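You operate a simulated robot arm through the tools that you are given. There is no shell and no other tool. Be economical: measure what you need, move in short steps, check, and stop when the job is done.

The job below is to be done with a simulated two-armed robot. You get a single attempt, and the scene is never put back.

TASK
Clamp piston TWO in the collar on the plate and slide it to the green patch.
Fine: hold the plate by its black post with one hand whenever the other moves the red tab slide: draw the slide out to its stop, stand the piston in the collar, push the slide in to its stop; then slide the plate onto the patch. Keep fingers clear of what closes; do no harm.
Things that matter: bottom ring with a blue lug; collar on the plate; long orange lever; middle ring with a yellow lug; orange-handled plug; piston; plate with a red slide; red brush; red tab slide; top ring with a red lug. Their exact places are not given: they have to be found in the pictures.

Only the result counts: the job must be done as asked and must still hold three seconds after the hand-in. Knocking over, shifting, dropping, spilling or breaking anything else fails it.

THE ROBOT
Two 7-joint arms with fingered hands on one trunk, on a base that drives. Base frame: it is fixed to the floor where the robot stands at the start and does not move with it; the origin is under the middle of the robot, x ahead of it, y to its left, z up. Units: mm, degrees, N and s.
The left shoulder is at the start at [80, 198, 1440], the right one opposite. With the tool pointing down near the work surface each hand reaches from about 100 to 740 mm from the robot's upright axis, wherever it stands, measured 20 degrees to its own side. Places, roughly: bottom ring with a blue lug [700, -400, 900]; collar on the plate [600, -100, 900]; long orange lever [800, 400, 1100]; middle ring with a yellow lug [700, -400, 900]; red tab slide [600, -200, 900]; top ring with a red lug [700, -400, 1000]. Payload 4 kg a hand.
The TCP of each hand is the grasp point between the finger pads, 26 mm short of the fingertips. In the tool frame z runs along the fingers and y along their closing line. The gripper opens to 132 mm. The gripper's body begins 73 mm behind the TCP. The gripper is a hand of 4 fingers: y runs from the thumb to the fingers, the wrist lies at [0, 0, -239] in the tool frame.
Orientation is told as [roll, pitch, yaw] about the base's x, y, z axes, in that order, counted from this pose: with the fingers straight down and closing along the base's y, the tool's x points along the base's -x, its y along +y and its z along -z.

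THE INTERFACE
- The arms move only by the tool servo_tool. It takes "left_commands", "right_commands" or both (then of equal length, played together; a hand with none holds still); each is a list of rows, each an object of numbers (a shift or turn left out is 0): "dx", "dy", "dz": the shift along the tool's x, y, z in mm; "ax", "ay", "az": the turn, a rotation vector about the tool's x, y, z in degrees. In form: [{"dx": .., "dy": .., "dz": .., "ax": .., "ay": .., "az": ..}, ...]. A call has 1 to 10 rows; each row is the pose to reach, as a shift and turn from the pose commanded when the call began, along the tool's axes at that moment. A row lasts 0.2 s, in which the tool goes at most 50 mm and 8.6 degrees; a call with a longer step from one row to the next is refused whole. Where a pose cannot be reached the arm comes as near as it can. A force on the tool above 60 N (or 10 N above the force at the start of the call, whichever is more), or a blocked arm, ends the call early, and 0.2 s more pass. In this call time passes only in rows, and 0.2 s behind the last. The reply holds the time, the measured pose of the TCP, the force on the tool along the base axes, the opening and the grip force, in the units named above and with some noise, with the torque about the TCP (base axes, N m) and any sound that the robot's microphone picked up.
- Cameras (640 x 400 px; columns grow to the right, rows downward): "scene" is now at [103.7, 5.3, 1593.1]; the picture's right is [0.07, -1.00, 0.00], its down [-0.80, -0.05, -0.60] and it looks along [0.60, 0.04, -0.80] (base axes); focal length 259 px, centre (320, 200). "left" rides on the left gripper at [-68, 2, -97] in its tool frame; the picture's right is [-0.03, -1.00, 0.00], its down [0.82, -0.02, -0.58] and it looks along [0.58, -0.02, 0.82] (tool axes); focal length 270 px, centre (320, 200). "right" rides on the right gripper at [68, 2, -97] in its tool frame; the picture's right is [-0.03, 1.00, 0.00], its down [-0.82, -0.02, -0.58] and it looks along [-0.58, -0.01, 0.82] (tool axes); focal length 270 px, centre (320, 200).
- camera(camera): a new picture of that camera. It takes no simulated time.
- slide_trunk(by): slides the trunk up (or, below 0, down) by that many mm; the arms and the scene camera ride with it, the base frame stays. It gives what a move gives, with no picture.
- roll_base(legs): drives the robot by 1 to 6 legs, each [ahead, left, turn to the left] in mm, mm and degrees, along the robot's own axes; the way and the turn of a leg run together, so that a leg with both is an arc; at most 1500 mm and 180 degrees a leg. The arms and the cameras ride along, it lands a little off, and it stops where it bumps. It gives what a move gives.
- set_fingers(finger1, finger2, finger3, thumb_bend, hand): sets how far each is bent, from 0 (flat) to 1 (curled in); at 0.3 the hand is open as for a grip, at 0.7 the pads meet at the TCP. One left out holds its place. A second passes; each finger stops where it meets its share of the squeeze, and holds until it gets a number again. It is the only way to open and close the hand. It gives what a move gives, with no picture; readings hold the bend of each and the force on the fingers (four entries, about 0 where the hand has none), thumb and palm.
- turn_head(pan, tilt): turns the head with the scene camera to pan (to the left, within 86 degrees either way) and tilt (down, from -29 to 69), counted from straight ahead of the robot. It gives what a move gives.
- pixel_to_xyz(camera, pixels): for up to 12 pixels [column, row] of the newest picture of that camera ("zoom" is the newest enlarged one), the place [x, y, z] in the base frame of the surface seen there, good to about 3 mm. It takes no simulated time.
- zoom(camera, box): a new picture of the part [left, top, right, bottom] of that camera's present view, enlarged. It takes no simulated time.
- hand_in(): hands the job in; it is judged then, once.

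Keep the steps short. Do not move on a guess: measure, check each grasp and each placing, and mend mistakes. In all there are 80 turns and 62 pictures (those below and enlarged ones count). Leave the grippers open and the arms clear of the work at the hand-in unless told otherwise, and finish with a single line.

The tools are called as name(argument=value, ...) on one line, values as JSON. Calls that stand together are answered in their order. servo_tool: Moves the arms, as the interface text tells. Its arguments: {"type":"object","properties":{"left_commands":{"type":"array","items":{"type":"object","properties":{"dx":{"type":"number"},"dy":{"type":"number"},"dz":{"type":"number"},"ax":{"type":"number"},"ay":{"type":"number"},"az":{"type":"number"}}}},"right_commands":{"type":"array","items":{"type":"object","properties":{"dx":{"type":"number"},"dy":{"type":"number"},"dz":{"type":"number"},"ax":{"type":"number"},"ay":{"type":"number"},"az":{"type":"number"}}}}},"required":[]} The other tools are called the same way: slide_trunk (by) slides the trunk up or down; set_fingers (finger1, finger2, finger3, thumb_bend, hand) moves the fingers one by one; roll_base (legs) drives the base; turn_head (pan, tilt) turns the head that bears the scene camera; camera (camera) takes a picture; pixel_to_xyz (camera, pixels) gives the place of the surface under pixels of a picture; zoom (camera, box) takes an enlarged picture of a part of a camera's view; hand_in () hands the job in.

At the start:

```text
t: 0.0
left_tool_pos: [348.9, 168.4, 1000.2]
left_tcp_rot: [-0.1, -0.1, 0.0]
left_wrist_force: [-0.5, 0.5, -0.2]
left_ft_torque: [-0.01, 0.0, 0.02]
left_grip_width: 131.7
left_grasp_force: 0.1
left_shape: jaw
left_bend: [0.3, 0.3, 0.3, 0.3]
left_finger forces: [0.1, 0.1, 0.1, 0.0, 0.0, 0.1]
right_tool_pos: [355.6, -152.6, 999.7]
right_tcp_rot: [0.0, 0.0, 0.0]
right_wrist_force: [-1.3, 0.2, -1.0]
right_ft_torque: [-0.01, -0.02, 0.02]
right_grip_width: 132.1
right_grasp_force: 0.1
right_shape: jaw
right_bend: [0.3, 0.3, 0.3, 0.3]
right_finger forces: [0.0, 0.0, 0.0, 0.0, 0.0, 0.1]
trunk travel left (down, up): [-750.0, 90.0]
robot x, y, heading: [-2.8, -0.7, -0.0]
head pan, tilt: [3.9, 53.0]
```

scene: 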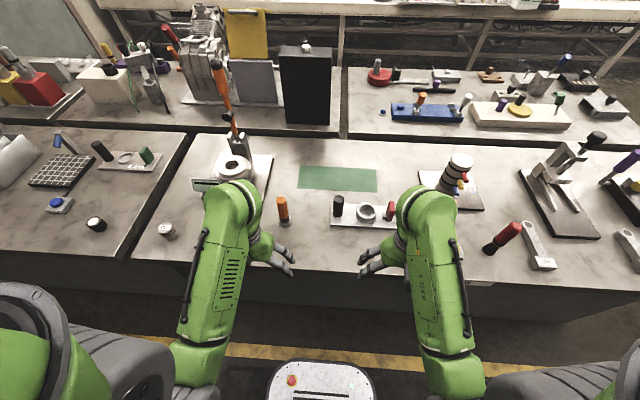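
right: 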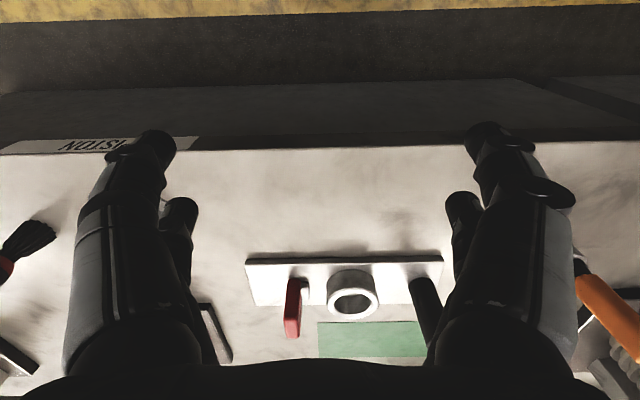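
left: 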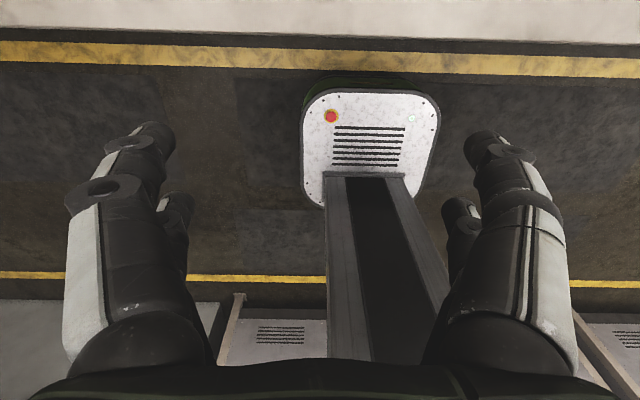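

I see the plate with collar, post and tab near (365,212). I'll zoom to find the pistons and their labels.

zoom(camera="scene", box=[130, 130, 450, 330])

zoom(camera="scene", box=[0, 110, 200, 250])

zoom(camera="scene", box=[380, 120, 640, 280])

```text
2.00 times, centred on (290, 230) of scene
```

zoom: 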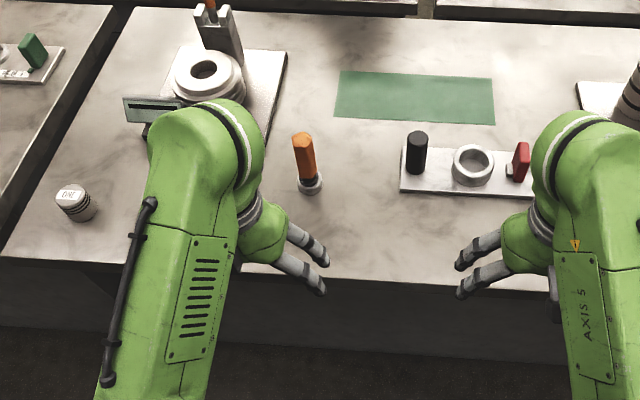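

```text
2.86 times, centred on (100, 180) of scene
```

zoom: 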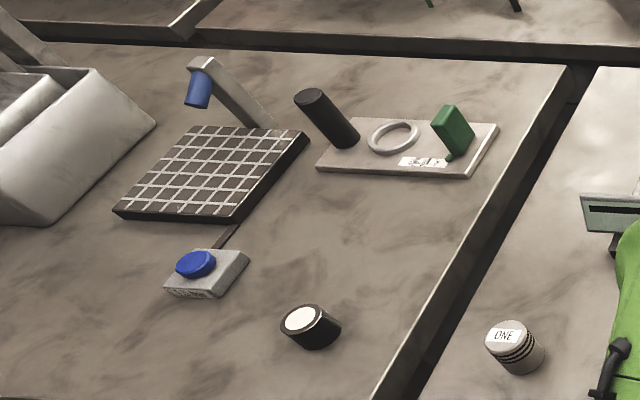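

```text
2.46 times, centred on (510, 200) of scene
```

zoom: 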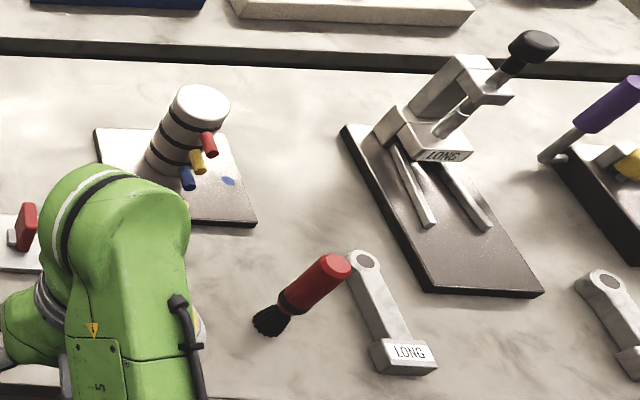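

Only piston ONE is visible (166,231). A paper with "...ISTON" lies at the table edge in the right camera, so I'll zoom there, and on the left-hand device.

zoom(camera="right", box=[0, 110, 240, 260])

zoom(camera="scene", box=[170, 20, 330, 190])

pixel_to_xyz(camera="scene", pixels=[[166, 231], [232, 163], [283, 200], [339, 197], [367, 208], [391, 205], [300, 178], [377, 180], [462, 160], [335, 222], [375, 168], [303, 167]])

```text
2.67 times, centred on (120, 185) of right
```

zoom: 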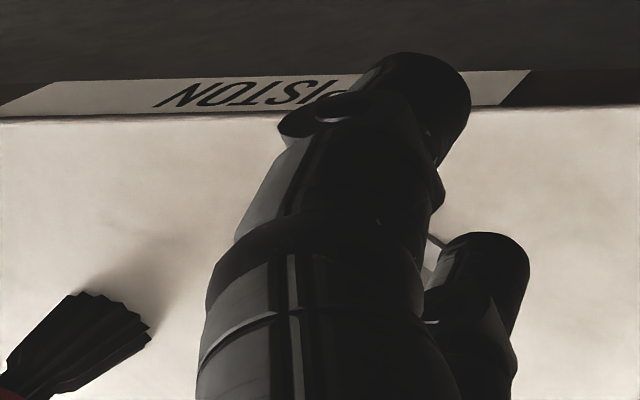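

```text
2.35 times, centred on (250, 105) of scene
```

zoom: 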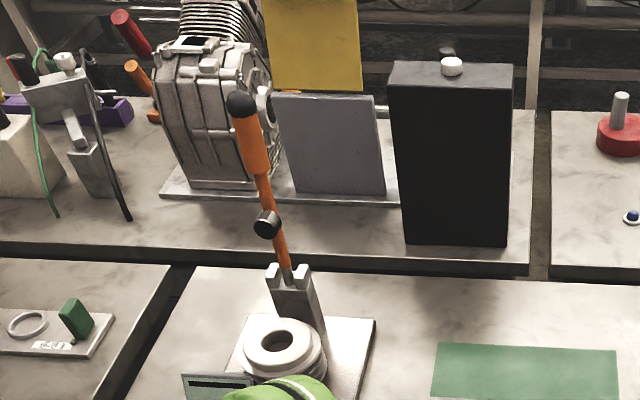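

```text
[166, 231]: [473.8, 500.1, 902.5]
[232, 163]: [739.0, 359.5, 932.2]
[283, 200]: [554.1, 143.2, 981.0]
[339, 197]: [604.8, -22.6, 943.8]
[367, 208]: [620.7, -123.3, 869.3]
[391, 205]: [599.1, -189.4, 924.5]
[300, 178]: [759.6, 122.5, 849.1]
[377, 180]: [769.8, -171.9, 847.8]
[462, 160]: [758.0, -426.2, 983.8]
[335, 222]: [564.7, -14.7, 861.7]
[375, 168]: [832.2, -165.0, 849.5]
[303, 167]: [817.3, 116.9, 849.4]
```

Now I'll raise both hands and move them outward to uncover the table between and read the scene.

servo_tool(left_commands=[{"dz": -40}, {"dz": -80}, {"dz": -120}, {"dz": -160}, {"dz": -190, "dy": 20}, {"dz": -200, "dy": 60}, {"dz": -200, "dy": 100}, {"dz": -200, "dy": 140}, {"dz": -200, "dy": 180}], right_commands=[{"dz": -40}, {"dz": -80}, {"dz": -120}, {"dz": -160}, {"dz": -190, "dy": -20}, {"dz": -200, "dy": -60}, {"dz": -200, "dy": -100}, {"dz": -200, "dy": -140}, {"dz": -200, "dy": -180}])

camera(camera="scene")

camera(camera="right")

```text
t: 2.0
left_tool_pos: [322.4, 227.9, 1018.0]
left_tcp_rot: [0.0, -0.3, -1.5]
left_wrist_force: [-0.3, -0.8, 0.9]
left_ft_torque: [0.0, -0.01, -0.03]
left_grip_width: 132.0
left_grasp_force: 0.0
left_shape: jaw
left_bend: [0.3, 0.3, 0.3, 0.3]
left_finger forces: [0.0, 0.0, 0.0, 0.0, 0.1, 0.0]
left hand out of reach, approached as far as the arm can: row 1, 2, 3, 4, 5, 6, 7, 8, 9
right_tool_pos: [324.3, -227.1, 1019.7]
right_tcp_rot: [-0.2, -0.5, 12.4]
right_wrist_force: [1.1, 0.0, 0.6]
right_ft_torque: [-0.01, -0.06, 0.0]
right_grip_width: 131.9
right_grasp_force: 0.0
right_shape: jaw
right_bend: [0.3, 0.3, 0.3, 0.3]
right_finger forces: [0.0, 0.0, 0.0, 0.1, 0.0, 0.1]
right hand out of reach, approached as far as the arm can: row 1, 2, 3, 4, 5, 6, 7, 8, 9
trunk travel left (down, up): [-750.0, 90.0]
robot x, y, heading: [0.1, 2.2, -0.0]
head pan, tilt: [3.9, 53.0]
stopped in row 9 (right hand): the arm was blocked; the commanded pose is now the measured one
```

```text
53 pictures are left
```

scene: 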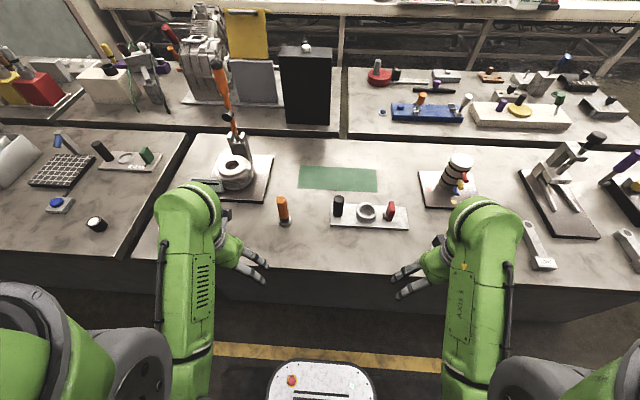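

```text
52 pictures are left
```

right: 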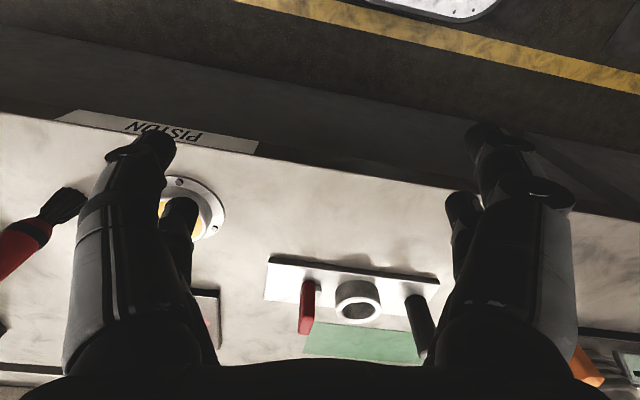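

A round flange appears at (200,205) in the right camera next to the PISTON label. Zooming in and locating it.

zoom(camera="right", box=[40, 90, 280, 260])

pixel_to_xyz(camera="right", pixels=[[213, 215], [209, 225], [100, 120], [245, 146], [185, 182], [216, 200], [166, 210]])

```text
2.35 times, centred on (160, 175) of right
```

zoom: 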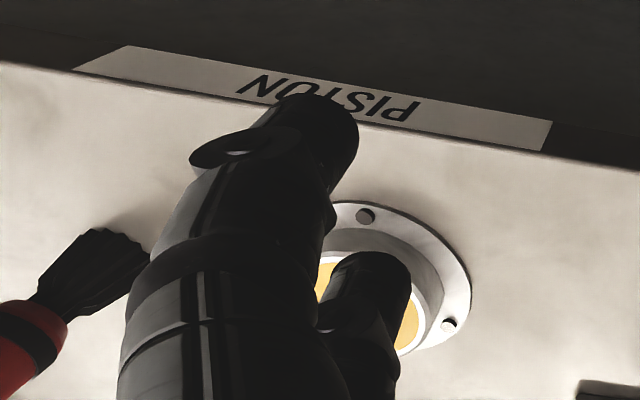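

```text
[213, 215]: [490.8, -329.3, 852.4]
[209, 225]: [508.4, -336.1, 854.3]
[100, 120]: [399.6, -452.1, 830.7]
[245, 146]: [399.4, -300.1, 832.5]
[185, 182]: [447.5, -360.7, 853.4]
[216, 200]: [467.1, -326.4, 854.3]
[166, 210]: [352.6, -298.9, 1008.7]
```

I'll raise the trunk for a clearer view, then look at that flange.

slide_trunk(by=88)

servo_tool(right_commands=[{"dy": -35, "dx": -5, "az": -4}, {"dy": -70, "dx": -10, "az": -8}, {"dy": -105, "dx": -15, "az": -12}])

camera(camera="right")

camera(camera="scene")

```text
t: 3.2
left_tool_pos: [323.3, 227.3, 1106.6]
left_tcp_rot: [-0.1, -0.2, -1.4]
left_wrist_force: [-0.6, -0.5, -0.3]
left_ft_torque: [-0.02, 0.0, 0.02]
left_grip_width: 132.0
left_grasp_force: 0.0
left_shape: jaw
left_bend: [0.3, 0.3, 0.3, 0.3]
left_finger forces: [0.0, 0.0, 0.1, 0.0, 0.0, 0.1]
right_tool_pos: [322.8, -227.3, 1107.2]
right_tcp_rot: [-0.1, -0.5, 12.3]
right_wrist_force: [0.6, 0.4, -0.8]
right_ft_torque: [0.01, 0.0, 0.01]
right_grip_width: 132.0
right_grasp_force: 0.1
right_shape: jaw
right_bend: [0.3, 0.3, 0.3, 0.3]
right_finger forces: [0.1, 0.0, 0.0, 0.0, 0.0, 0.1]
trunk travel left (down, up): [-838.0, 2.0]
robot x, y, heading: [2.7, -4.7, 0.1]
head pan, tilt: [3.9, 53.0]
```

```text
t: 3.8
left_tool_pos: [322.4, 226.3, 1103.1]
left_tcp_rot: [0.0, 0.0, -1.5]
left_wrist_force: [0.7, -0.5, 0.0]
left_ft_torque: [-0.01, 0.0, -0.03]
left_grip_width: 132.0
left_grasp_force: 0.0
left_shape: jaw
left_bend: [0.3, 0.3, 0.3, 0.3]
left_finger forces: [0.1, 0.0, 0.1, 0.1, 0.1, 0.0]
right_tool_pos: [352.6, -231.7, 1097.5]
right_tcp_rot: [0.4, 0.2, 30.2]
right_wrist_force: [0.3, -0.2, 0.1]
right_ft_torque: [0.01, 0.0, 0.03]
right_grip_width: 132.0
right_grasp_force: 0.0
right_shape: jaw
right_bend: [0.3, 0.3, 0.3, 0.3]
right_finger forces: [0.1, 0.0, 0.0, 0.0, 0.1, 0.1]
right hand out of reach, approached as far as the arm can: row 2
trunk travel left (down, up): [-838.0, 2.0]
robot x, y, heading: [1.8, 0.9, 0.0]
head pan, tilt: [3.9, 53.0]
stopped in row 2 (right hand): the arm was blocked; the commanded pose is now the measured one
```

```text
50 pictures are left
```

right: 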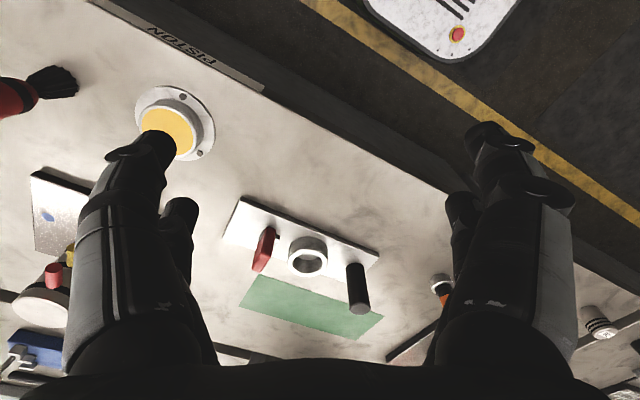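

```text
49 pictures are left
```

scene: 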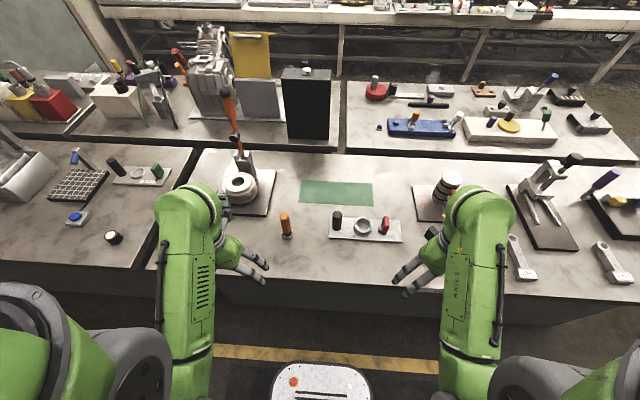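

The flange is a yellow push-button labelled PISTON. TWO isn't in sight yet. I'll roll back so the arms don't cover the table, and look.

roll_base(legs=[[-350, 0, 0]])

turn_head(pan=4, tilt=36)

camera(camera="scene")

zoom(camera="scene", box=[40, 120, 300, 280])

zoom(camera="scene", box=[290, 120, 550, 280])

```text
t: 6.1
left_tool_pos: [-24.4, 226.0, 1103.7]
left_tcp_rot: [0.0, 0.0, -1.6]
left_wrist_force: [-0.8, 0.8, 0.0]
left_ft_torque: [0.04, 0.03, 0.02]
left_grip_width: 131.9
left_grasp_force: 0.0
left_shape: jaw
left_bend: [0.3, 0.3, 0.3, 0.3]
left_finger forces: [0.0, 0.0, 0.1, 0.0, 0.0, 0.0]
right_tool_pos: [3.7, -232.6, 1097.3]
right_tcp_rot: [0.5, 0.3, 30.2]
right_wrist_force: [0.1, -0.2, -1.0]
right_ft_torque: [-0.02, 0.02, 0.0]
right_grip_width: 132.2
right_grasp_force: 0.1
right_shape: jaw
right_bend: [0.3, 0.3, 0.3, 0.3]
right_finger forces: [0.2, 0.0, 0.1, 0.1, 0.1, 0.0]
trunk travel left (down, up): [-838.0, 2.0]
robot x, y, heading: [-347.4, 1.9, -0.0]
head pan, tilt: [3.9, 53.0]
```

```text
t: 6.9
left_tool_pos: [-27.2, 226.3, 1103.9]
left_tcp_rot: [0.0, -0.1, -1.6]
left_wrist_force: [-0.4, 0.5, 0.2]
left_ft_torque: [0.01, 0.01, 0.02]
left_grip_width: 132.1
left_grasp_force: 0.1
left_shape: jaw
left_bend: [0.3, 0.3, 0.3, 0.3]
left_finger forces: [0.1, 0.0, 0.0, 0.0, 0.0, 0.1]
right_tool_pos: [-0.1, -232.1, 1099.3]
right_tcp_rot: [0.1, 0.2, 30.2]
right_wrist_force: [-1.1, -0.4, 0.4]
right_ft_torque: [-0.02, 0.01, 0.0]
right_grip_width: 131.8
right_grasp_force: 0.1
right_shape: jaw
right_bend: [0.3, 0.3, 0.3, 0.3]
right_finger forces: [0.0, 0.0, 0.0, 0.0, 0.0, 0.1]
trunk travel left (down, up): [-838.0, 2.0]
robot x, y, heading: [-351.1, -0.8, -0.1]
head pan, tilt: [4.0, 36.0]
```

```text
48 pictures are left
```

scene: 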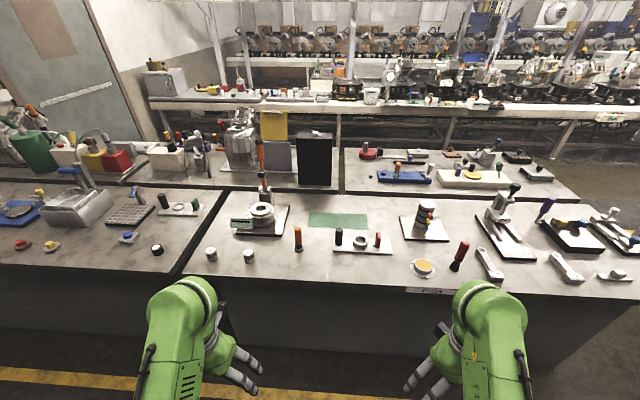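

```text
2.46 times, centred on (170, 200) of scene
```

zoom: 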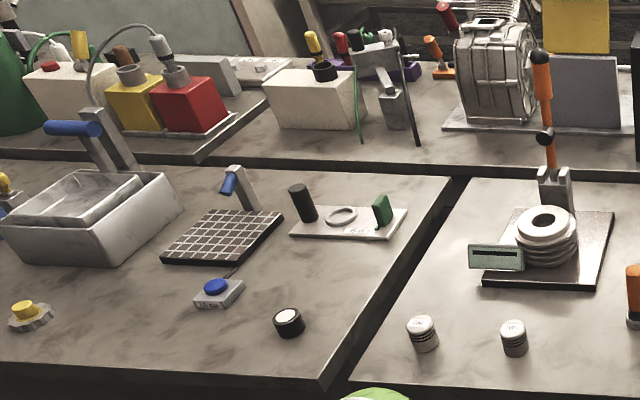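

```text
2.46 times, centred on (420, 200) of scene
```

zoom: 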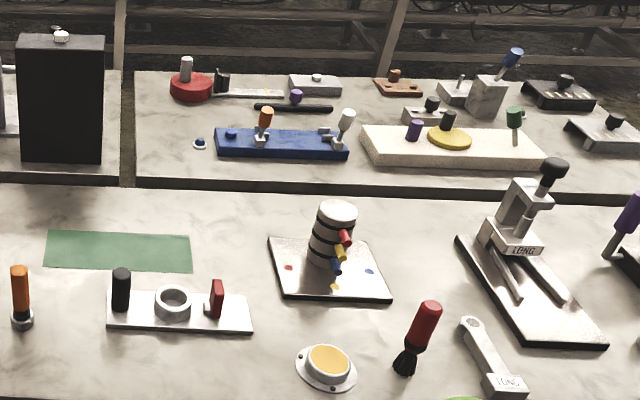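

A second piston stands at (249,256). Zoom to read labels, plus the plate details.

zoom(camera="scene", box=[196, 236, 266, 276])

pixel_to_xyz(camera="zoom", pixels=[[484, 140], [484, 180], [150, 120], [484, 235], [460, 190], [515, 190]])

zoom(camera="scene", box=[290, 205, 410, 275])

pixel_to_xyz(camera="zoom", pixels=[[259, 130], [259, 160], [371, 190], [371, 215], [478, 155], [464, 200], [240, 240], [540, 255], [100, 60], [400, 60], [100, 110], [420, 120]])

```text
9.14 times, centred on (231, 256) of scene
```

zoom: 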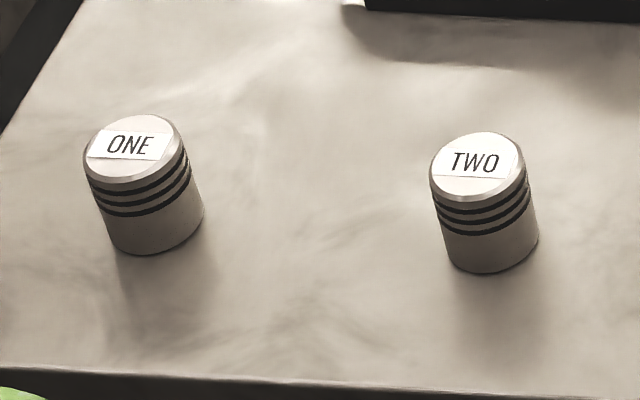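

```text
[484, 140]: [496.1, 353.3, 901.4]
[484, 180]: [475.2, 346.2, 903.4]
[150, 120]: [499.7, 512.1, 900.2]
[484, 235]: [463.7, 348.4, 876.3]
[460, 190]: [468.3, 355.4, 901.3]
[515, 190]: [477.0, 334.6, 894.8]
```

```text
5.33 times, centred on (350, 240) of scene
```

zoom: 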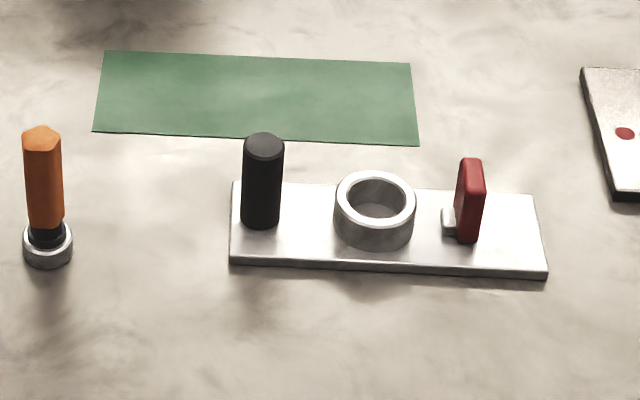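

```text
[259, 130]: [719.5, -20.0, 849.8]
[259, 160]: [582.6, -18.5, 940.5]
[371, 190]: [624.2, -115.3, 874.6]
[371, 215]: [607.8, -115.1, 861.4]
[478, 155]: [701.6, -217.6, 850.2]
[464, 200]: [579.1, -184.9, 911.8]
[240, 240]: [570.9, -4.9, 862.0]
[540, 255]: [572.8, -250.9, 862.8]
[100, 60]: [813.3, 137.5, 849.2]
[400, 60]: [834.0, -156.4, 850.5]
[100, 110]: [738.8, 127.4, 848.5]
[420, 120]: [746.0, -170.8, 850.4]
```

TWO is the piston at about (480,348). Before choosing grips, I'll look at the finger layout of my hands and at the collar region more carefully.

zoom(camera="scene", box=[200, 300, 470, 400])

zoom(camera="scene", box=[345, 225, 395, 255])

pixel_to_xyz(camera="zoom", pixels=[[50, 150], [320, 150], [185, 100], [185, 290], [415, 230], [440, 110], [450, 250], [430, 200], [400, 160], [470, 250]])

```text
2.37 times, centred on (335, 350) of scene
```

zoom: 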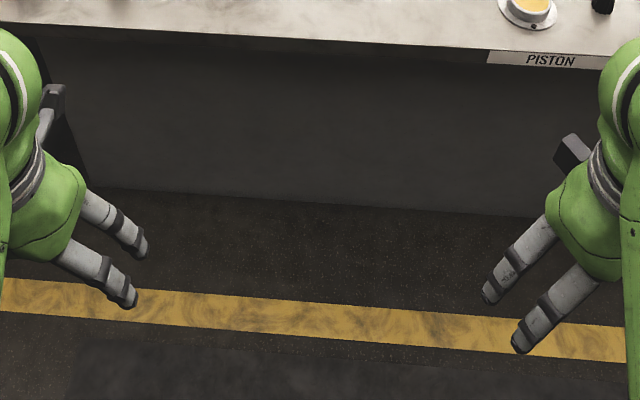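

```text
12.80 times, centred on (370, 240) of scene
```

zoom: 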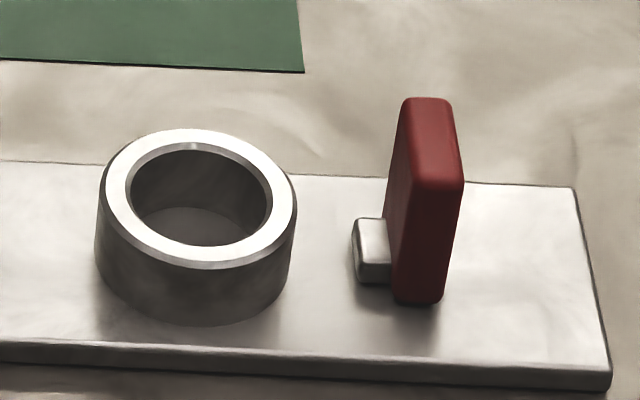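

```text
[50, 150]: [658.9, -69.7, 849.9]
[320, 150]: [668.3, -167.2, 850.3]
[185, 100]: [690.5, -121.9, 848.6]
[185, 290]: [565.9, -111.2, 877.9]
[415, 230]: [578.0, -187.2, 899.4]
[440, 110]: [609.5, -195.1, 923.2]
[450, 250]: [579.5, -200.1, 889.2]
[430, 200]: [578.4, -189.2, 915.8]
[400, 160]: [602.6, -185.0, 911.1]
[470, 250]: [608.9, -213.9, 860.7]
```

TWO stands at about (480,348,902 top). The hands are 2×2 finger jaws (fingers at tool x ±20). Plan: left hand holds post and carries the piston, right hand works the tab. I'll drive to about x=+90 so everything is within reach.

roll_base(legs=[[440, 0, 0]])

turn_head(pan=0, tilt=58)

camera(camera="scene")

zoom(camera="scene", box=[290, 150, 450, 250])

```text
t: 9.6
left_tool_pos: [418.4, 224.0, 1105.9]
left_tcp_rot: [0.0, -0.3, -1.8]
left_wrist_force: [0.8, 0.1, -0.2]
left_ft_torque: [0.02, -0.01, -0.01]
left_grip_width: 132.0
left_grasp_force: 0.0
left_shape: jaw
left_bend: [0.3, 0.3, 0.3, 0.3]
left_finger forces: [0.0, 0.0, 0.0, 0.0, 0.1, 0.0]
right_tool_pos: [443.5, -233.9, 1100.1]
right_tcp_rot: [0.2, 0.0, 30.1]
right_wrist_force: [-1.0, -0.2, -0.1]
right_ft_torque: [0.0, -0.04, 0.01]
right_grip_width: 132.0
right_grasp_force: 0.0
right_shape: jaw
right_bend: [0.3, 0.3, 0.3, 0.3]
right_finger forces: [0.0, 0.1, 0.0, 0.0, 0.0, 0.0]
trunk travel left (down, up): [-838.0, 2.0]
robot x, y, heading: [96.1, -2.5, -0.2]
head pan, tilt: [4.0, 36.0]
```

```text
t: 10.4
left_tool_pos: [420.7, 223.6, 1104.8]
left_tcp_rot: [0.1, -0.1, -1.9]
left_wrist_force: [0.0, 0.4, -0.2]
left_ft_torque: [0.02, 0.0, -0.02]
left_grip_width: 132.2
left_grasp_force: 0.0
left_shape: jaw
left_bend: [0.3, 0.3, 0.3, 0.3]
left_finger forces: [0.1, 0.0, 0.0, 0.1, 0.0, 0.1]
right_tool_pos: [447.2, -233.4, 1099.2]
right_tcp_rot: [0.2, 0.2, 29.9]
right_wrist_force: [0.4, 0.5, -0.5]
right_ft_torque: [0.0, 0.02, 0.0]
right_grip_width: 131.9
right_grasp_force: 0.1
right_shape: jaw
right_bend: [0.3, 0.3, 0.3, 0.3]
right_finger forces: [0.1, 0.1, 0.0, 0.1, 0.0, 0.0]
trunk travel left (down, up): [-838.0, 2.0]
robot x, y, heading: [91.2, -0.7, -0.3]
head pan, tilt: [0.0, 58.0]
```

```text
41 pictures are left
```

scene: 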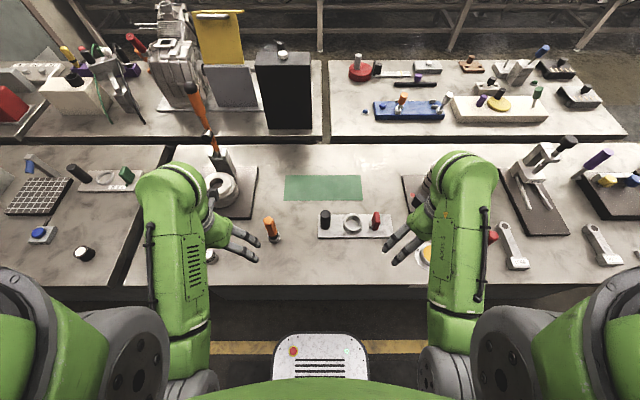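

```text
4.00 times, centred on (370, 200) of scene
```

zoom: 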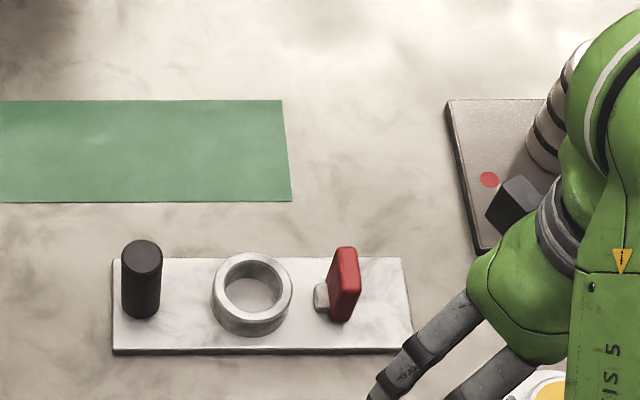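

Measure plate, collar, post, tab and patch points from this zoom.

pixel_to_xyz(camera="zoom", pixels=[[142, 250], [142, 290], [252, 262], [252, 310], [220, 285], [284, 285], [345, 255], [345, 285], [118, 350], [410, 348], [402, 262], [113, 262]])

pixel_to_xyz(camera="zoom", pixels=[[280, 104], [287, 198], [5, 104], [5, 198], [251, 258], [251, 323], [216, 287], [288, 287], [155, 243], [130, 243], [252, 290], [352, 250]])

zoom(camera="scene", box=[180, 160, 300, 270])

```text
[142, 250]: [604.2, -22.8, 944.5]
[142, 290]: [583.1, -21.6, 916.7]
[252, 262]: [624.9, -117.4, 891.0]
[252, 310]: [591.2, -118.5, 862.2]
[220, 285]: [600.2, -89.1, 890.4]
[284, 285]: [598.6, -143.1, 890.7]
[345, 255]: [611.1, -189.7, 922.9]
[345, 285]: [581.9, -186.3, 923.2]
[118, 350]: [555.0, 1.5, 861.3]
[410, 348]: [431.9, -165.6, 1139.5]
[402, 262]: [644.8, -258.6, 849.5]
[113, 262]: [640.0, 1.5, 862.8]
```

```text
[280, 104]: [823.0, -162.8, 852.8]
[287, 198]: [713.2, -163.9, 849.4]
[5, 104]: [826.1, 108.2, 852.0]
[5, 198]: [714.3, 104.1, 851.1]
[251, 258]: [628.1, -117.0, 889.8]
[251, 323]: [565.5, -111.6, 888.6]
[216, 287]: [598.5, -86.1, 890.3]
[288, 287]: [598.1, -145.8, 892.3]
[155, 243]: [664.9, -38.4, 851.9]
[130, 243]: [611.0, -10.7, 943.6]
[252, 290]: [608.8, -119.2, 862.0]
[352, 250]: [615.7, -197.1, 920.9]
```

```text
3.64 times, centred on (240, 215) of scene
```

zoom: 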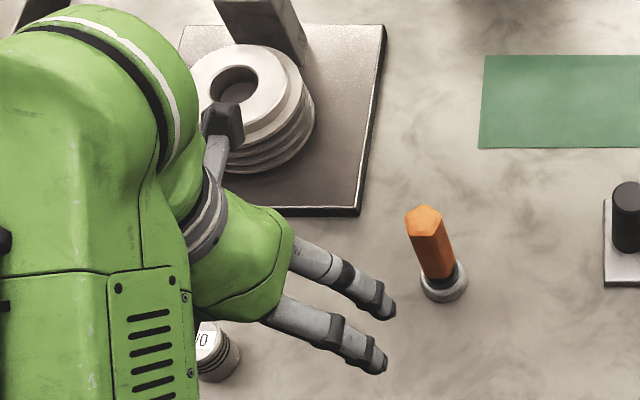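

Collar centre ≈(597,-115.5), top 890; post ≈(598,-21), top 944; tab ≈(597,-194), top 923; patch ≈ x 712–828, y −164–138; plate ≈ x 555–640, y −252–2. Move left hand above the post and right hand near the tab, both level.

servo_tool(left_commands=[{"dx": -26, "dy": -34, "dz": 7}, {"dx": -53, "dy": -68, "dz": 14}, {"dx": -79, "dy": -102, "dz": 21}, {"dx": -106, "dy": -136, "dz": 28, "az": -1}, {"dx": -132, "dy": -170, "dz": 35, "az": -1.9}, {"dx": -159, "dy": -204, "dz": 42, "az": -1.9}, {"dx": -185.3, "dy": -238.6, "dz": 50, "az": -1.9}], right_commands=[{"dx": -14, "dy": -8, "dz": 7, "az": 4.3}, {"dx": -28, "dy": -16, "dz": 14, "az": 8.6}, {"dx": -42, "dy": -24, "dz": 21, "az": 12.9}, {"dx": -56, "dy": -32, "dz": 28, "az": 17.2}, {"dx": -70, "dy": -40, "dz": 35, "az": 21.5}, {"dx": -84, "dy": -47, "dz": 42, "az": 25.8}, {"dx": -99.5, "dy": -53.7, "dz": 50, "az": 29.9}])

camera(camera="right")

camera(camera="scene")

```text
t: 12.0
left_tool_pos: [600.4, -21.3, 1052.8]
left_tcp_rot: [0.0, 0.0, 0.0]
left_wrist_force: [-0.1, 0.4, 0.0]
left_ft_torque: [0.0, 0.03, -0.01]
left_grip_width: 132.0
left_grasp_force: 0.0
left_shape: jaw
left_bend: [0.3, 0.3, 0.3, 0.3]
left_finger forces: [0.0, 0.0, 0.0, 0.0, 0.0, 0.1]
right_tool_pos: [562.5, -232.1, 1046.3]
right_tcp_rot: [0.2, 0.4, 0.1]
right_wrist_force: [0.4, 0.1, -0.4]
right_ft_torque: [0.01, 0.01, -0.02]
right_grip_width: 132.1
right_grasp_force: 0.0
right_shape: jaw
right_bend: [0.3, 0.3, 0.3, 0.3]
right_finger forces: [0.0, 0.0, 0.0, 0.0, 0.1, 0.0]
trunk travel left (down, up): [-838.0, 2.0]
robot x, y, heading: [97.8, -3.7, -0.1]
head pan, tilt: [0.0, 58.0]
```

```text
38 pictures are left
```

right: 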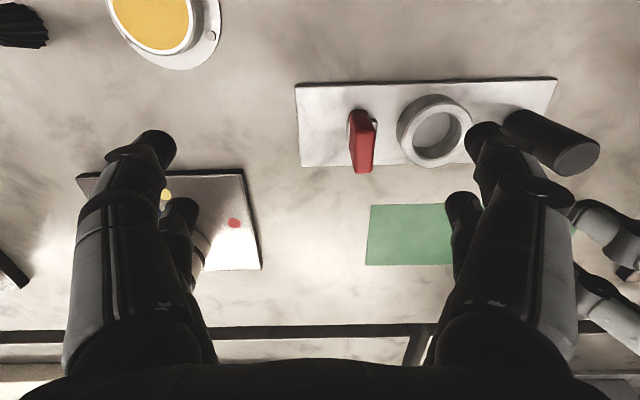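

```text
37 pictures are left
```

scene: 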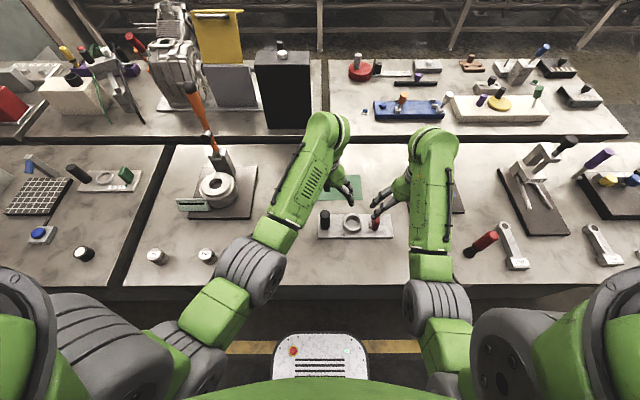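

Cross-check positions with the right camera.

pixel_to_xyz(camera="right", pixels=[[577, 157], [362, 168], [372, 140], [352, 118], [399, 127], [469, 120], [436, 98], [296, 85], [556, 80], [300, 165], [440, 165]])

```text
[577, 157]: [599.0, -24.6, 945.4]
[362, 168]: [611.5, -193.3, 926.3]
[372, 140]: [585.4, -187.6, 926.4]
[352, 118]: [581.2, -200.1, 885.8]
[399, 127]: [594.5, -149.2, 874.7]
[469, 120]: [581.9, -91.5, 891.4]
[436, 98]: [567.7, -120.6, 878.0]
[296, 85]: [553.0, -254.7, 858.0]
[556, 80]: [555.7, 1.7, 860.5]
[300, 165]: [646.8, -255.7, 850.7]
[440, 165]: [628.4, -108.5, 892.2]
```

Left fingers would pass over the collar rim, so I pre-bend both hands to 0.5 before descending.

set_fingers(hand="left", finger1=0.48, finger2=0.48, finger3=0.48, thumb_bend=0.48)

set_fingers(hand="right", finger1=0.5, finger2=0.5, finger3=0.5, thumb_bend=0.5)

camera(camera="right")

```text
t: 13.0
left_tool_pos: [598.4, -17.9, 1054.8]
left_tcp_rot: [0.1, -0.2, 0.1]
left_wrist_force: [-0.3, 0.7, 0.1]
left_ft_torque: [0.0, -0.01, 0.03]
left_grip_width: 73.4
left_grasp_force: 0.2
left_shape: fingers
left_bend: [0.48, 0.48, 0.48, 0.48]
left_finger forces: [0.1, 0.0, 0.0, 0.0, 0.0, 0.0]
right_tool_pos: [559.2, -230.0, 1048.0]
right_tcp_rot: [0.2, 0.2, 0.1]
right_wrist_force: [0.1, 0.1, 0.5]
right_ft_torque: [0.02, 0.0, -0.01]
right_grip_width: 131.9
right_grasp_force: 0.2
right_shape: jaw
right_bend: [0.3, 0.3, 0.3, 0.3]
right_finger forces: [0.1, 0.0, 0.0, 0.1, 0.0, 0.0]
trunk travel left (down, up): [-838.0, 2.0]
robot x, y, heading: [95.9, -6.1, -0.2]
head pan, tilt: [0.0, 58.0]
```

```text
t: 14.0
left_tool_pos: [600.5, -19.9, 1054.2]
left_tcp_rot: [0.0, -0.1, 0.1]
left_wrist_force: [0.1, -0.3, 1.1]
left_ft_torque: [-0.01, 0.01, 0.0]
left_grip_width: 73.3
left_grasp_force: 0.0
left_shape: fingers
left_bend: [0.48, 0.48, 0.48, 0.48]
left_finger forces: [0.1, 0.0, 0.0, 0.0, 0.0, 0.1]
right_tool_pos: [560.6, -231.4, 1047.9]
right_tcp_rot: [0.3, 0.4, 0.2]
right_wrist_force: [0.4, -1.0, 0.1]
right_ft_torque: [0.01, -0.03, 0.02]
right_grip_width: 66.2
right_grasp_force: 0.1
right_shape: fingers
right_bend: [0.5, 0.5, 0.5, 0.5]
right_finger forces: [0.0, 0.1, 0.0, 0.0, 0.0, 0.0]
trunk travel left (down, up): [-838.0, 2.0]
robot x, y, heading: [98.8, -1.2, -0.1]
head pan, tilt: [0.0, 58.0]
```

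```text
36 pictures are left
```

right: 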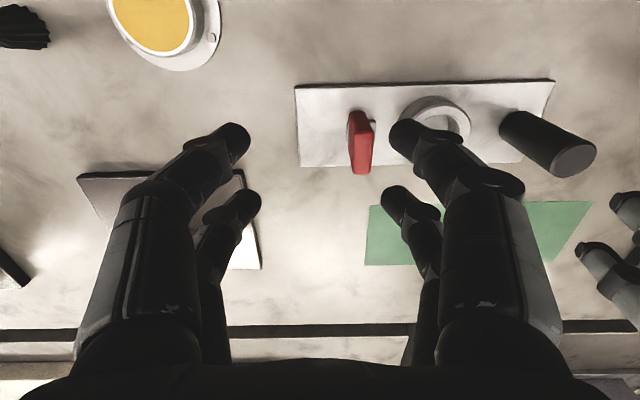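

Lower the left hand onto the post (TCP z≈918) while the right goes above the tab.

servo_tool(left_commands=[{"dy": -2, "dz": 35}, {"dy": -2, "dz": 70}, {"dy": -2, "dz": 105}, {"dy": -2, "dz": 136}], right_commands=[{"dx": -12, "dy": 10, "dz": 10}, {"dx": -24, "dy": 20, "dz": 20}, {"dx": -36, "dy": 30, "dz": 30}, {"dx": -36, "dy": 37, "dz": 40}])

set_fingers(hand="left", finger1=0.7, finger2=0.7, finger3=0.7, thumb_bend=0.7)

zoom(camera="scene", box=[290, 150, 450, 250])

camera(camera="right")

```text
t: 15.0
left_tool_pos: [600.1, -22.2, 919.5]
left_tcp_rot: [0.0, -0.2, 0.1]
left_wrist_force: [-0.1, 0.3, 0.6]
left_ft_torque: [0.0, 0.0, -0.01]
left_grip_width: 73.1
left_grasp_force: 0.0
left_shape: fingers
left_bend: [0.48, 0.48, 0.48, 0.48]
left_finger forces: [0.1, 0.1, 0.0, 0.0, 0.0, 0.0]
right_tool_pos: [596.2, -193.2, 1009.1]
right_tcp_rot: [0.2, 0.3, 0.1]
right_wrist_force: [-0.6, 0.5, 0.0]
right_ft_torque: [-0.02, 0.02, 0.0]
right_grip_width: 66.6
right_grasp_force: 0.1
right_shape: fingers
right_bend: [0.5, 0.5, 0.5, 0.5]
right_finger forces: [0.0, 0.0, 0.0, 0.0, 0.0, 0.1]
trunk travel left (down, up): [-838.0, 2.0]
robot x, y, heading: [98.2, 0.5, -0.3]
head pan, tilt: [0.0, 58.0]
```

```text
t: 16.0
left_tool_pos: [600.1, -21.7, 918.6]
left_tcp_rot: [-0.1, -0.2, 0.1]
left_wrist_force: [0.0, -0.1, 0.3]
left_ft_torque: [0.02, -0.04, 0.0]
left_grip_width: 10.9
left_grasp_force: 5.1
left_shape: fingers
left_bend: [0.66, 0.66, 0.66, 0.68]
left_finger forces: [2.2, 2.9, 2.5, 0.0, 2.4, 0.1]
right_tool_pos: [595.5, -193.7, 1009.5]
right_tcp_rot: [0.3, 0.3, 0.1]
right_wrist_force: [0.1, 0.6, 0.6]
right_ft_torque: [0.02, -0.01, -0.02]
right_grip_width: 66.4
right_grasp_force: 0.1
right_shape: fingers
right_bend: [0.5, 0.5, 0.5, 0.5]
right_finger forces: [0.1, 0.0, 0.1, 0.0, 0.0, 0.0]
trunk travel left (down, up): [-838.0, 2.0]
robot x, y, heading: [95.3, -2.5, -0.2]
head pan, tilt: [0.0, 58.0]
```

```text
4.00 times, centred on (370, 200) of scene
```

zoom: 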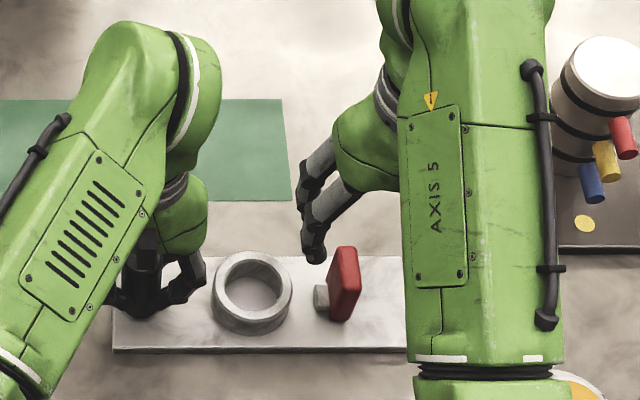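

```text
34 pictures are left
```

right: 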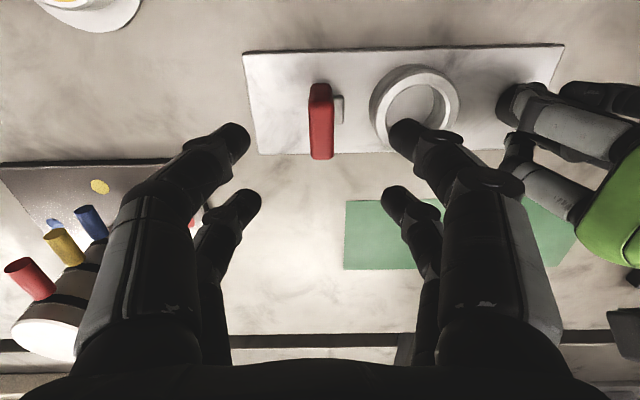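

Left holds the post (≈10 N total over the fingers). Lower the right hand around the tab and grip it.

servo_tool(right_commands=[{"dx": -1, "dy": -1, "dz": 35}, {"dx": -1, "dy": -1, "dz": 65}, {"dx": -1, "dy": -1, "dz": 91}])

set_fingers(hand="right", finger1=0.72, finger2=0.72, finger3=0.72, thumb_bend=0.72)

camera(camera="right")

```text
t: 16.8
left_tool_pos: [601.3, -22.3, 919.5]
left_tcp_rot: [0.0, -0.1, 0.1]
left_wrist_force: [0.1, 1.5, 0.3]
left_ft_torque: [0.0, 0.02, 0.01]
left_grip_width: 10.7
left_grasp_force: 5.2
left_shape: fingers
left_bend: [0.66, 0.66, 0.66, 0.68]
left_finger forces: [2.6, 3.1, 2.4, 0.0, 2.4, 0.0]
right_tool_pos: [596.8, -196.1, 918.4]
right_tcp_rot: [0.2, 0.2, 0.0]
right_wrist_force: [0.1, -1.2, 0.3]
right_ft_torque: [0.0, 0.0, 0.0]
right_grip_width: 66.4
right_grasp_force: 0.8
right_shape: fingers
right_bend: [0.5, 0.51, 0.5, 0.5]
right_finger forces: [0.1, 0.8, 0.0, 0.0, 0.0, 0.1]
trunk travel left (down, up): [-838.0, 2.0]
robot x, y, heading: [93.4, -1.7, -0.3]
head pan, tilt: [0.0, 58.0]
```

```text
t: 17.8
left_tool_pos: [600.4, -22.6, 919.2]
left_tcp_rot: [0.1, -0.1, 0.2]
left_wrist_force: [-0.4, -1.0, -0.5]
left_ft_torque: [0.0, -0.01, -0.04]
left_grip_width: 10.4
left_grasp_force: 5.5
left_shape: fingers
left_bend: [0.67, 0.66, 0.66, 0.68]
left_finger forces: [2.5, 2.9, 2.9, 0.0, 3.0, 0.1]
right_tool_pos: [596.7, -194.9, 917.3]
right_tcp_rot: [0.3, 0.2, 0.0]
right_wrist_force: [-0.5, 0.5, -0.2]
right_ft_torque: [0.03, 0.03, 0.01]
right_grip_width: 14.3
right_grasp_force: 11.7
right_shape: fingers
right_bend: [0.67, 0.67, 0.69, 0.68]
right_finger forces: [6.1, 6.1, 4.7, 0.0, 6.6, 0.0]
trunk travel left (down, up): [-838.0, 2.0]
robot x, y, heading: [91.0, 2.0, -0.5]
head pan, tilt: [0.0, 58.0]
```

```text
33 pictures are left
```

right: 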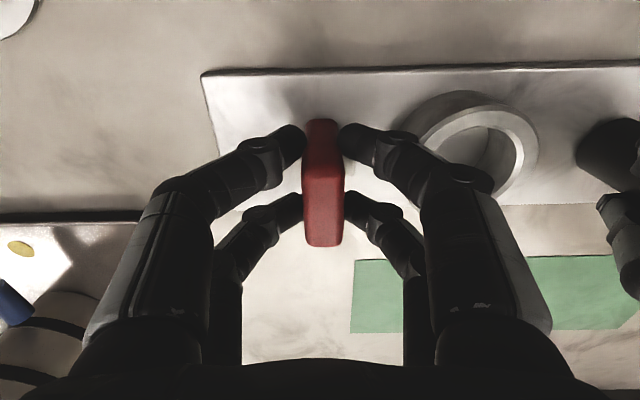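

Tab is gripped. Strengthen the left hold, then pull the tab outward (−y) in small rows while watching force.

set_fingers(hand="left", finger1=0.76, finger2=0.76, finger3=0.76, thumb_bend=0.76)

servo_tool(right_commands=[{"dy": -3}, {"dy": -6}, {"dy": -9}, {"dy": -12}])

```text
t: 18.8
left_tool_pos: [600.4, -21.7, 918.4]
left_tcp_rot: [0.0, -0.1, 0.1]
left_wrist_force: [0.6, -0.4, -0.2]
left_ft_torque: [0.0, 0.0, -0.05]
left_grip_width: 3.7
left_grasp_force: 18.3
left_shape: fingers
left_bend: [0.72, 0.72, 0.72, 0.72]
left_finger forces: [7.6, 10.5, 10.0, 0.1, 8.8, 0.0]
right_tool_pos: [596.4, -194.8, 918.6]
right_tcp_rot: [0.2, 0.3, 0.0]
right_wrist_force: [-0.3, 0.6, 0.0]
right_ft_torque: [-0.02, 0.01, 0.05]
right_grip_width: 14.2
right_grasp_force: 12.1
right_shape: fingers
right_bend: [0.67, 0.67, 0.69, 0.68]
right_finger forces: [6.1, 6.1, 4.9, 0.0, 7.2, 0.0]
trunk travel left (down, up): [-838.0, 2.0]
robot x, y, heading: [96.2, -6.3, -0.4]
head pan, tilt: [0.0, 58.0]
```

```text
t: 19.8
left_tool_pos: [600.4, -22.5, 918.9]
left_tcp_rot: [0.0, -0.1, 0.0]
left_wrist_force: [-0.1, -5.2, -1.6]
left_ft_torque: [-0.1, 0.01, -0.04]
left_grip_width: 3.0
left_grasp_force: 17.9
left_shape: fingers
left_bend: [0.73, 0.72, 0.72, 0.72]
left_finger forces: [6.6, 9.3, 11.2, 0.1, 9.5, 0.0]
right_tool_pos: [596.9, -207.6, 917.4]
right_tcp_rot: [0.2, 0.3, 0.1]
right_wrist_force: [-0.4, 4.2, -1.3]
right_ft_torque: [0.13, -0.01, -0.01]
right_grip_width: 14.2
right_grasp_force: 11.5
right_shape: fingers
right_bend: [0.67, 0.67, 0.69, 0.69]
right_finger forces: [7.0, 6.9, 3.6, 0.0, 5.7, 0.0]
trunk travel left (down, up): [-838.0, 2.0]
robot x, y, heading: [98.9, -1.1, -0.2]
head pan, tilt: [0.0, 58.0]
```

Slide moves with ~4 N. Continue outward.

servo_tool(right_commands=[{"dy": -3}, {"dy": -6}, {"dy": -9}, {"dy": -12}])

camera(camera="right")

```text
t: 20.8
left_tool_pos: [600.3, -23.0, 919.3]
left_tcp_rot: [0.0, -0.1, 0.1]
left_wrist_force: [-0.7, -3.7, -2.4]
left_ft_torque: [-0.1, -0.01, -0.07]
left_grip_width: 3.0
left_grasp_force: 18.6
left_shape: fingers
left_bend: [0.73, 0.72, 0.72, 0.72]
left_finger forces: [6.8, 9.2, 11.2, 0.0, 9.6, 0.0]
right_tool_pos: [596.4, -218.1, 917.0]
right_tcp_rot: [0.2, 0.2, 0.1]
right_wrist_force: [1.0, 4.8, -0.3]
right_ft_torque: [0.12, 0.01, 0.03]
right_grip_width: 14.4
right_grasp_force: 11.2
right_shape: fingers
right_bend: [0.67, 0.67, 0.69, 0.69]
right_finger forces: [6.9, 6.7, 3.8, 0.1, 5.6, 0.0]
trunk travel left (down, up): [-838.0, 2.0]
robot x, y, heading: [95.9, -0.9, -0.3]
head pan, tilt: [0.0, 58.0]
```

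```text
32 pictures are left
```

right: 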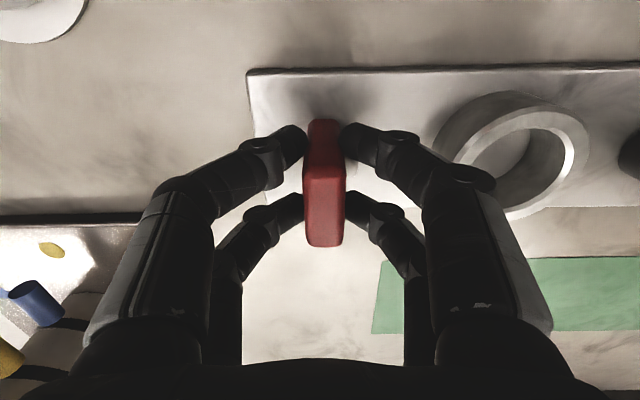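

Moving 1:1 with the hand, no stop yet. Continue.

servo_tool(right_commands=[{"dy": -3}, {"dy": -6}, {"dy": -9}, {"dy": -12}])

servo_tool(right_commands=[{"dy": -2}, {"dy": -4}, {"dy": -6}, {"dy": -8}])

camera(camera="right")

```text
t: 21.8
left_tool_pos: [599.7, -23.1, 919.6]
left_tcp_rot: [0.0, -0.1, 0.0]
left_wrist_force: [-0.1, -3.8, -2.3]
left_ft_torque: [-0.11, -0.02, -0.04]
left_grip_width: 3.1
left_grasp_force: 18.7
left_shape: fingers
left_bend: [0.73, 0.72, 0.72, 0.72]
left_finger forces: [6.7, 9.3, 11.4, 0.1, 9.6, 0.1]
right_tool_pos: [594.8, -231.0, 916.3]
right_tcp_rot: [0.1, 0.3, 0.1]
right_wrist_force: [0.7, 4.8, -0.6]
right_ft_torque: [0.12, 0.02, 0.03]
right_grip_width: 14.3
right_grasp_force: 11.6
right_shape: fingers
right_bend: [0.67, 0.68, 0.69, 0.69]
right_finger forces: [7.0, 7.0, 3.8, 0.0, 5.7, 0.0]
trunk travel left (down, up): [-838.0, 2.0]
robot x, y, heading: [98.7, -3.3, -0.5]
head pan, tilt: [0.0, 58.0]
```

```text
t: 22.8
left_tool_pos: [600.1, -23.8, 919.3]
left_tcp_rot: [0.0, -0.1, 0.0]
left_wrist_force: [0.4, -5.1, -2.9]
left_ft_torque: [-0.11, -0.02, -0.04]
left_grip_width: 3.0
left_grasp_force: 18.1
left_shape: fingers
left_bend: [0.73, 0.72, 0.72, 0.72]
left_finger forces: [6.9, 9.3, 11.3, 0.0, 9.6, 0.1]
right_tool_pos: [597.0, -237.8, 917.7]
right_tcp_rot: [0.2, 0.3, 0.1]
right_wrist_force: [0.3, 4.3, -0.5]
right_ft_torque: [0.09, 0.01, 0.0]
right_grip_width: 14.2
right_grasp_force: 11.4
right_shape: fingers
right_bend: [0.67, 0.68, 0.69, 0.69]
right_finger forces: [6.9, 6.8, 3.8, 0.0, 5.7, 0.0]
trunk travel left (down, up): [-838.0, 2.0]
robot x, y, heading: [94.3, -3.0, -0.5]
head pan, tilt: [0.0, 58.0]
```

```text
31 pictures are left
```

right: 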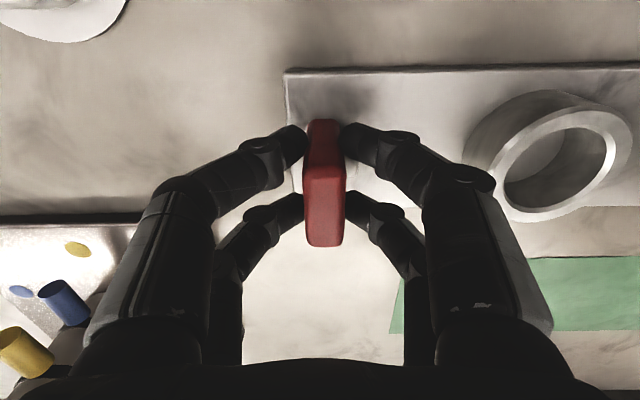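

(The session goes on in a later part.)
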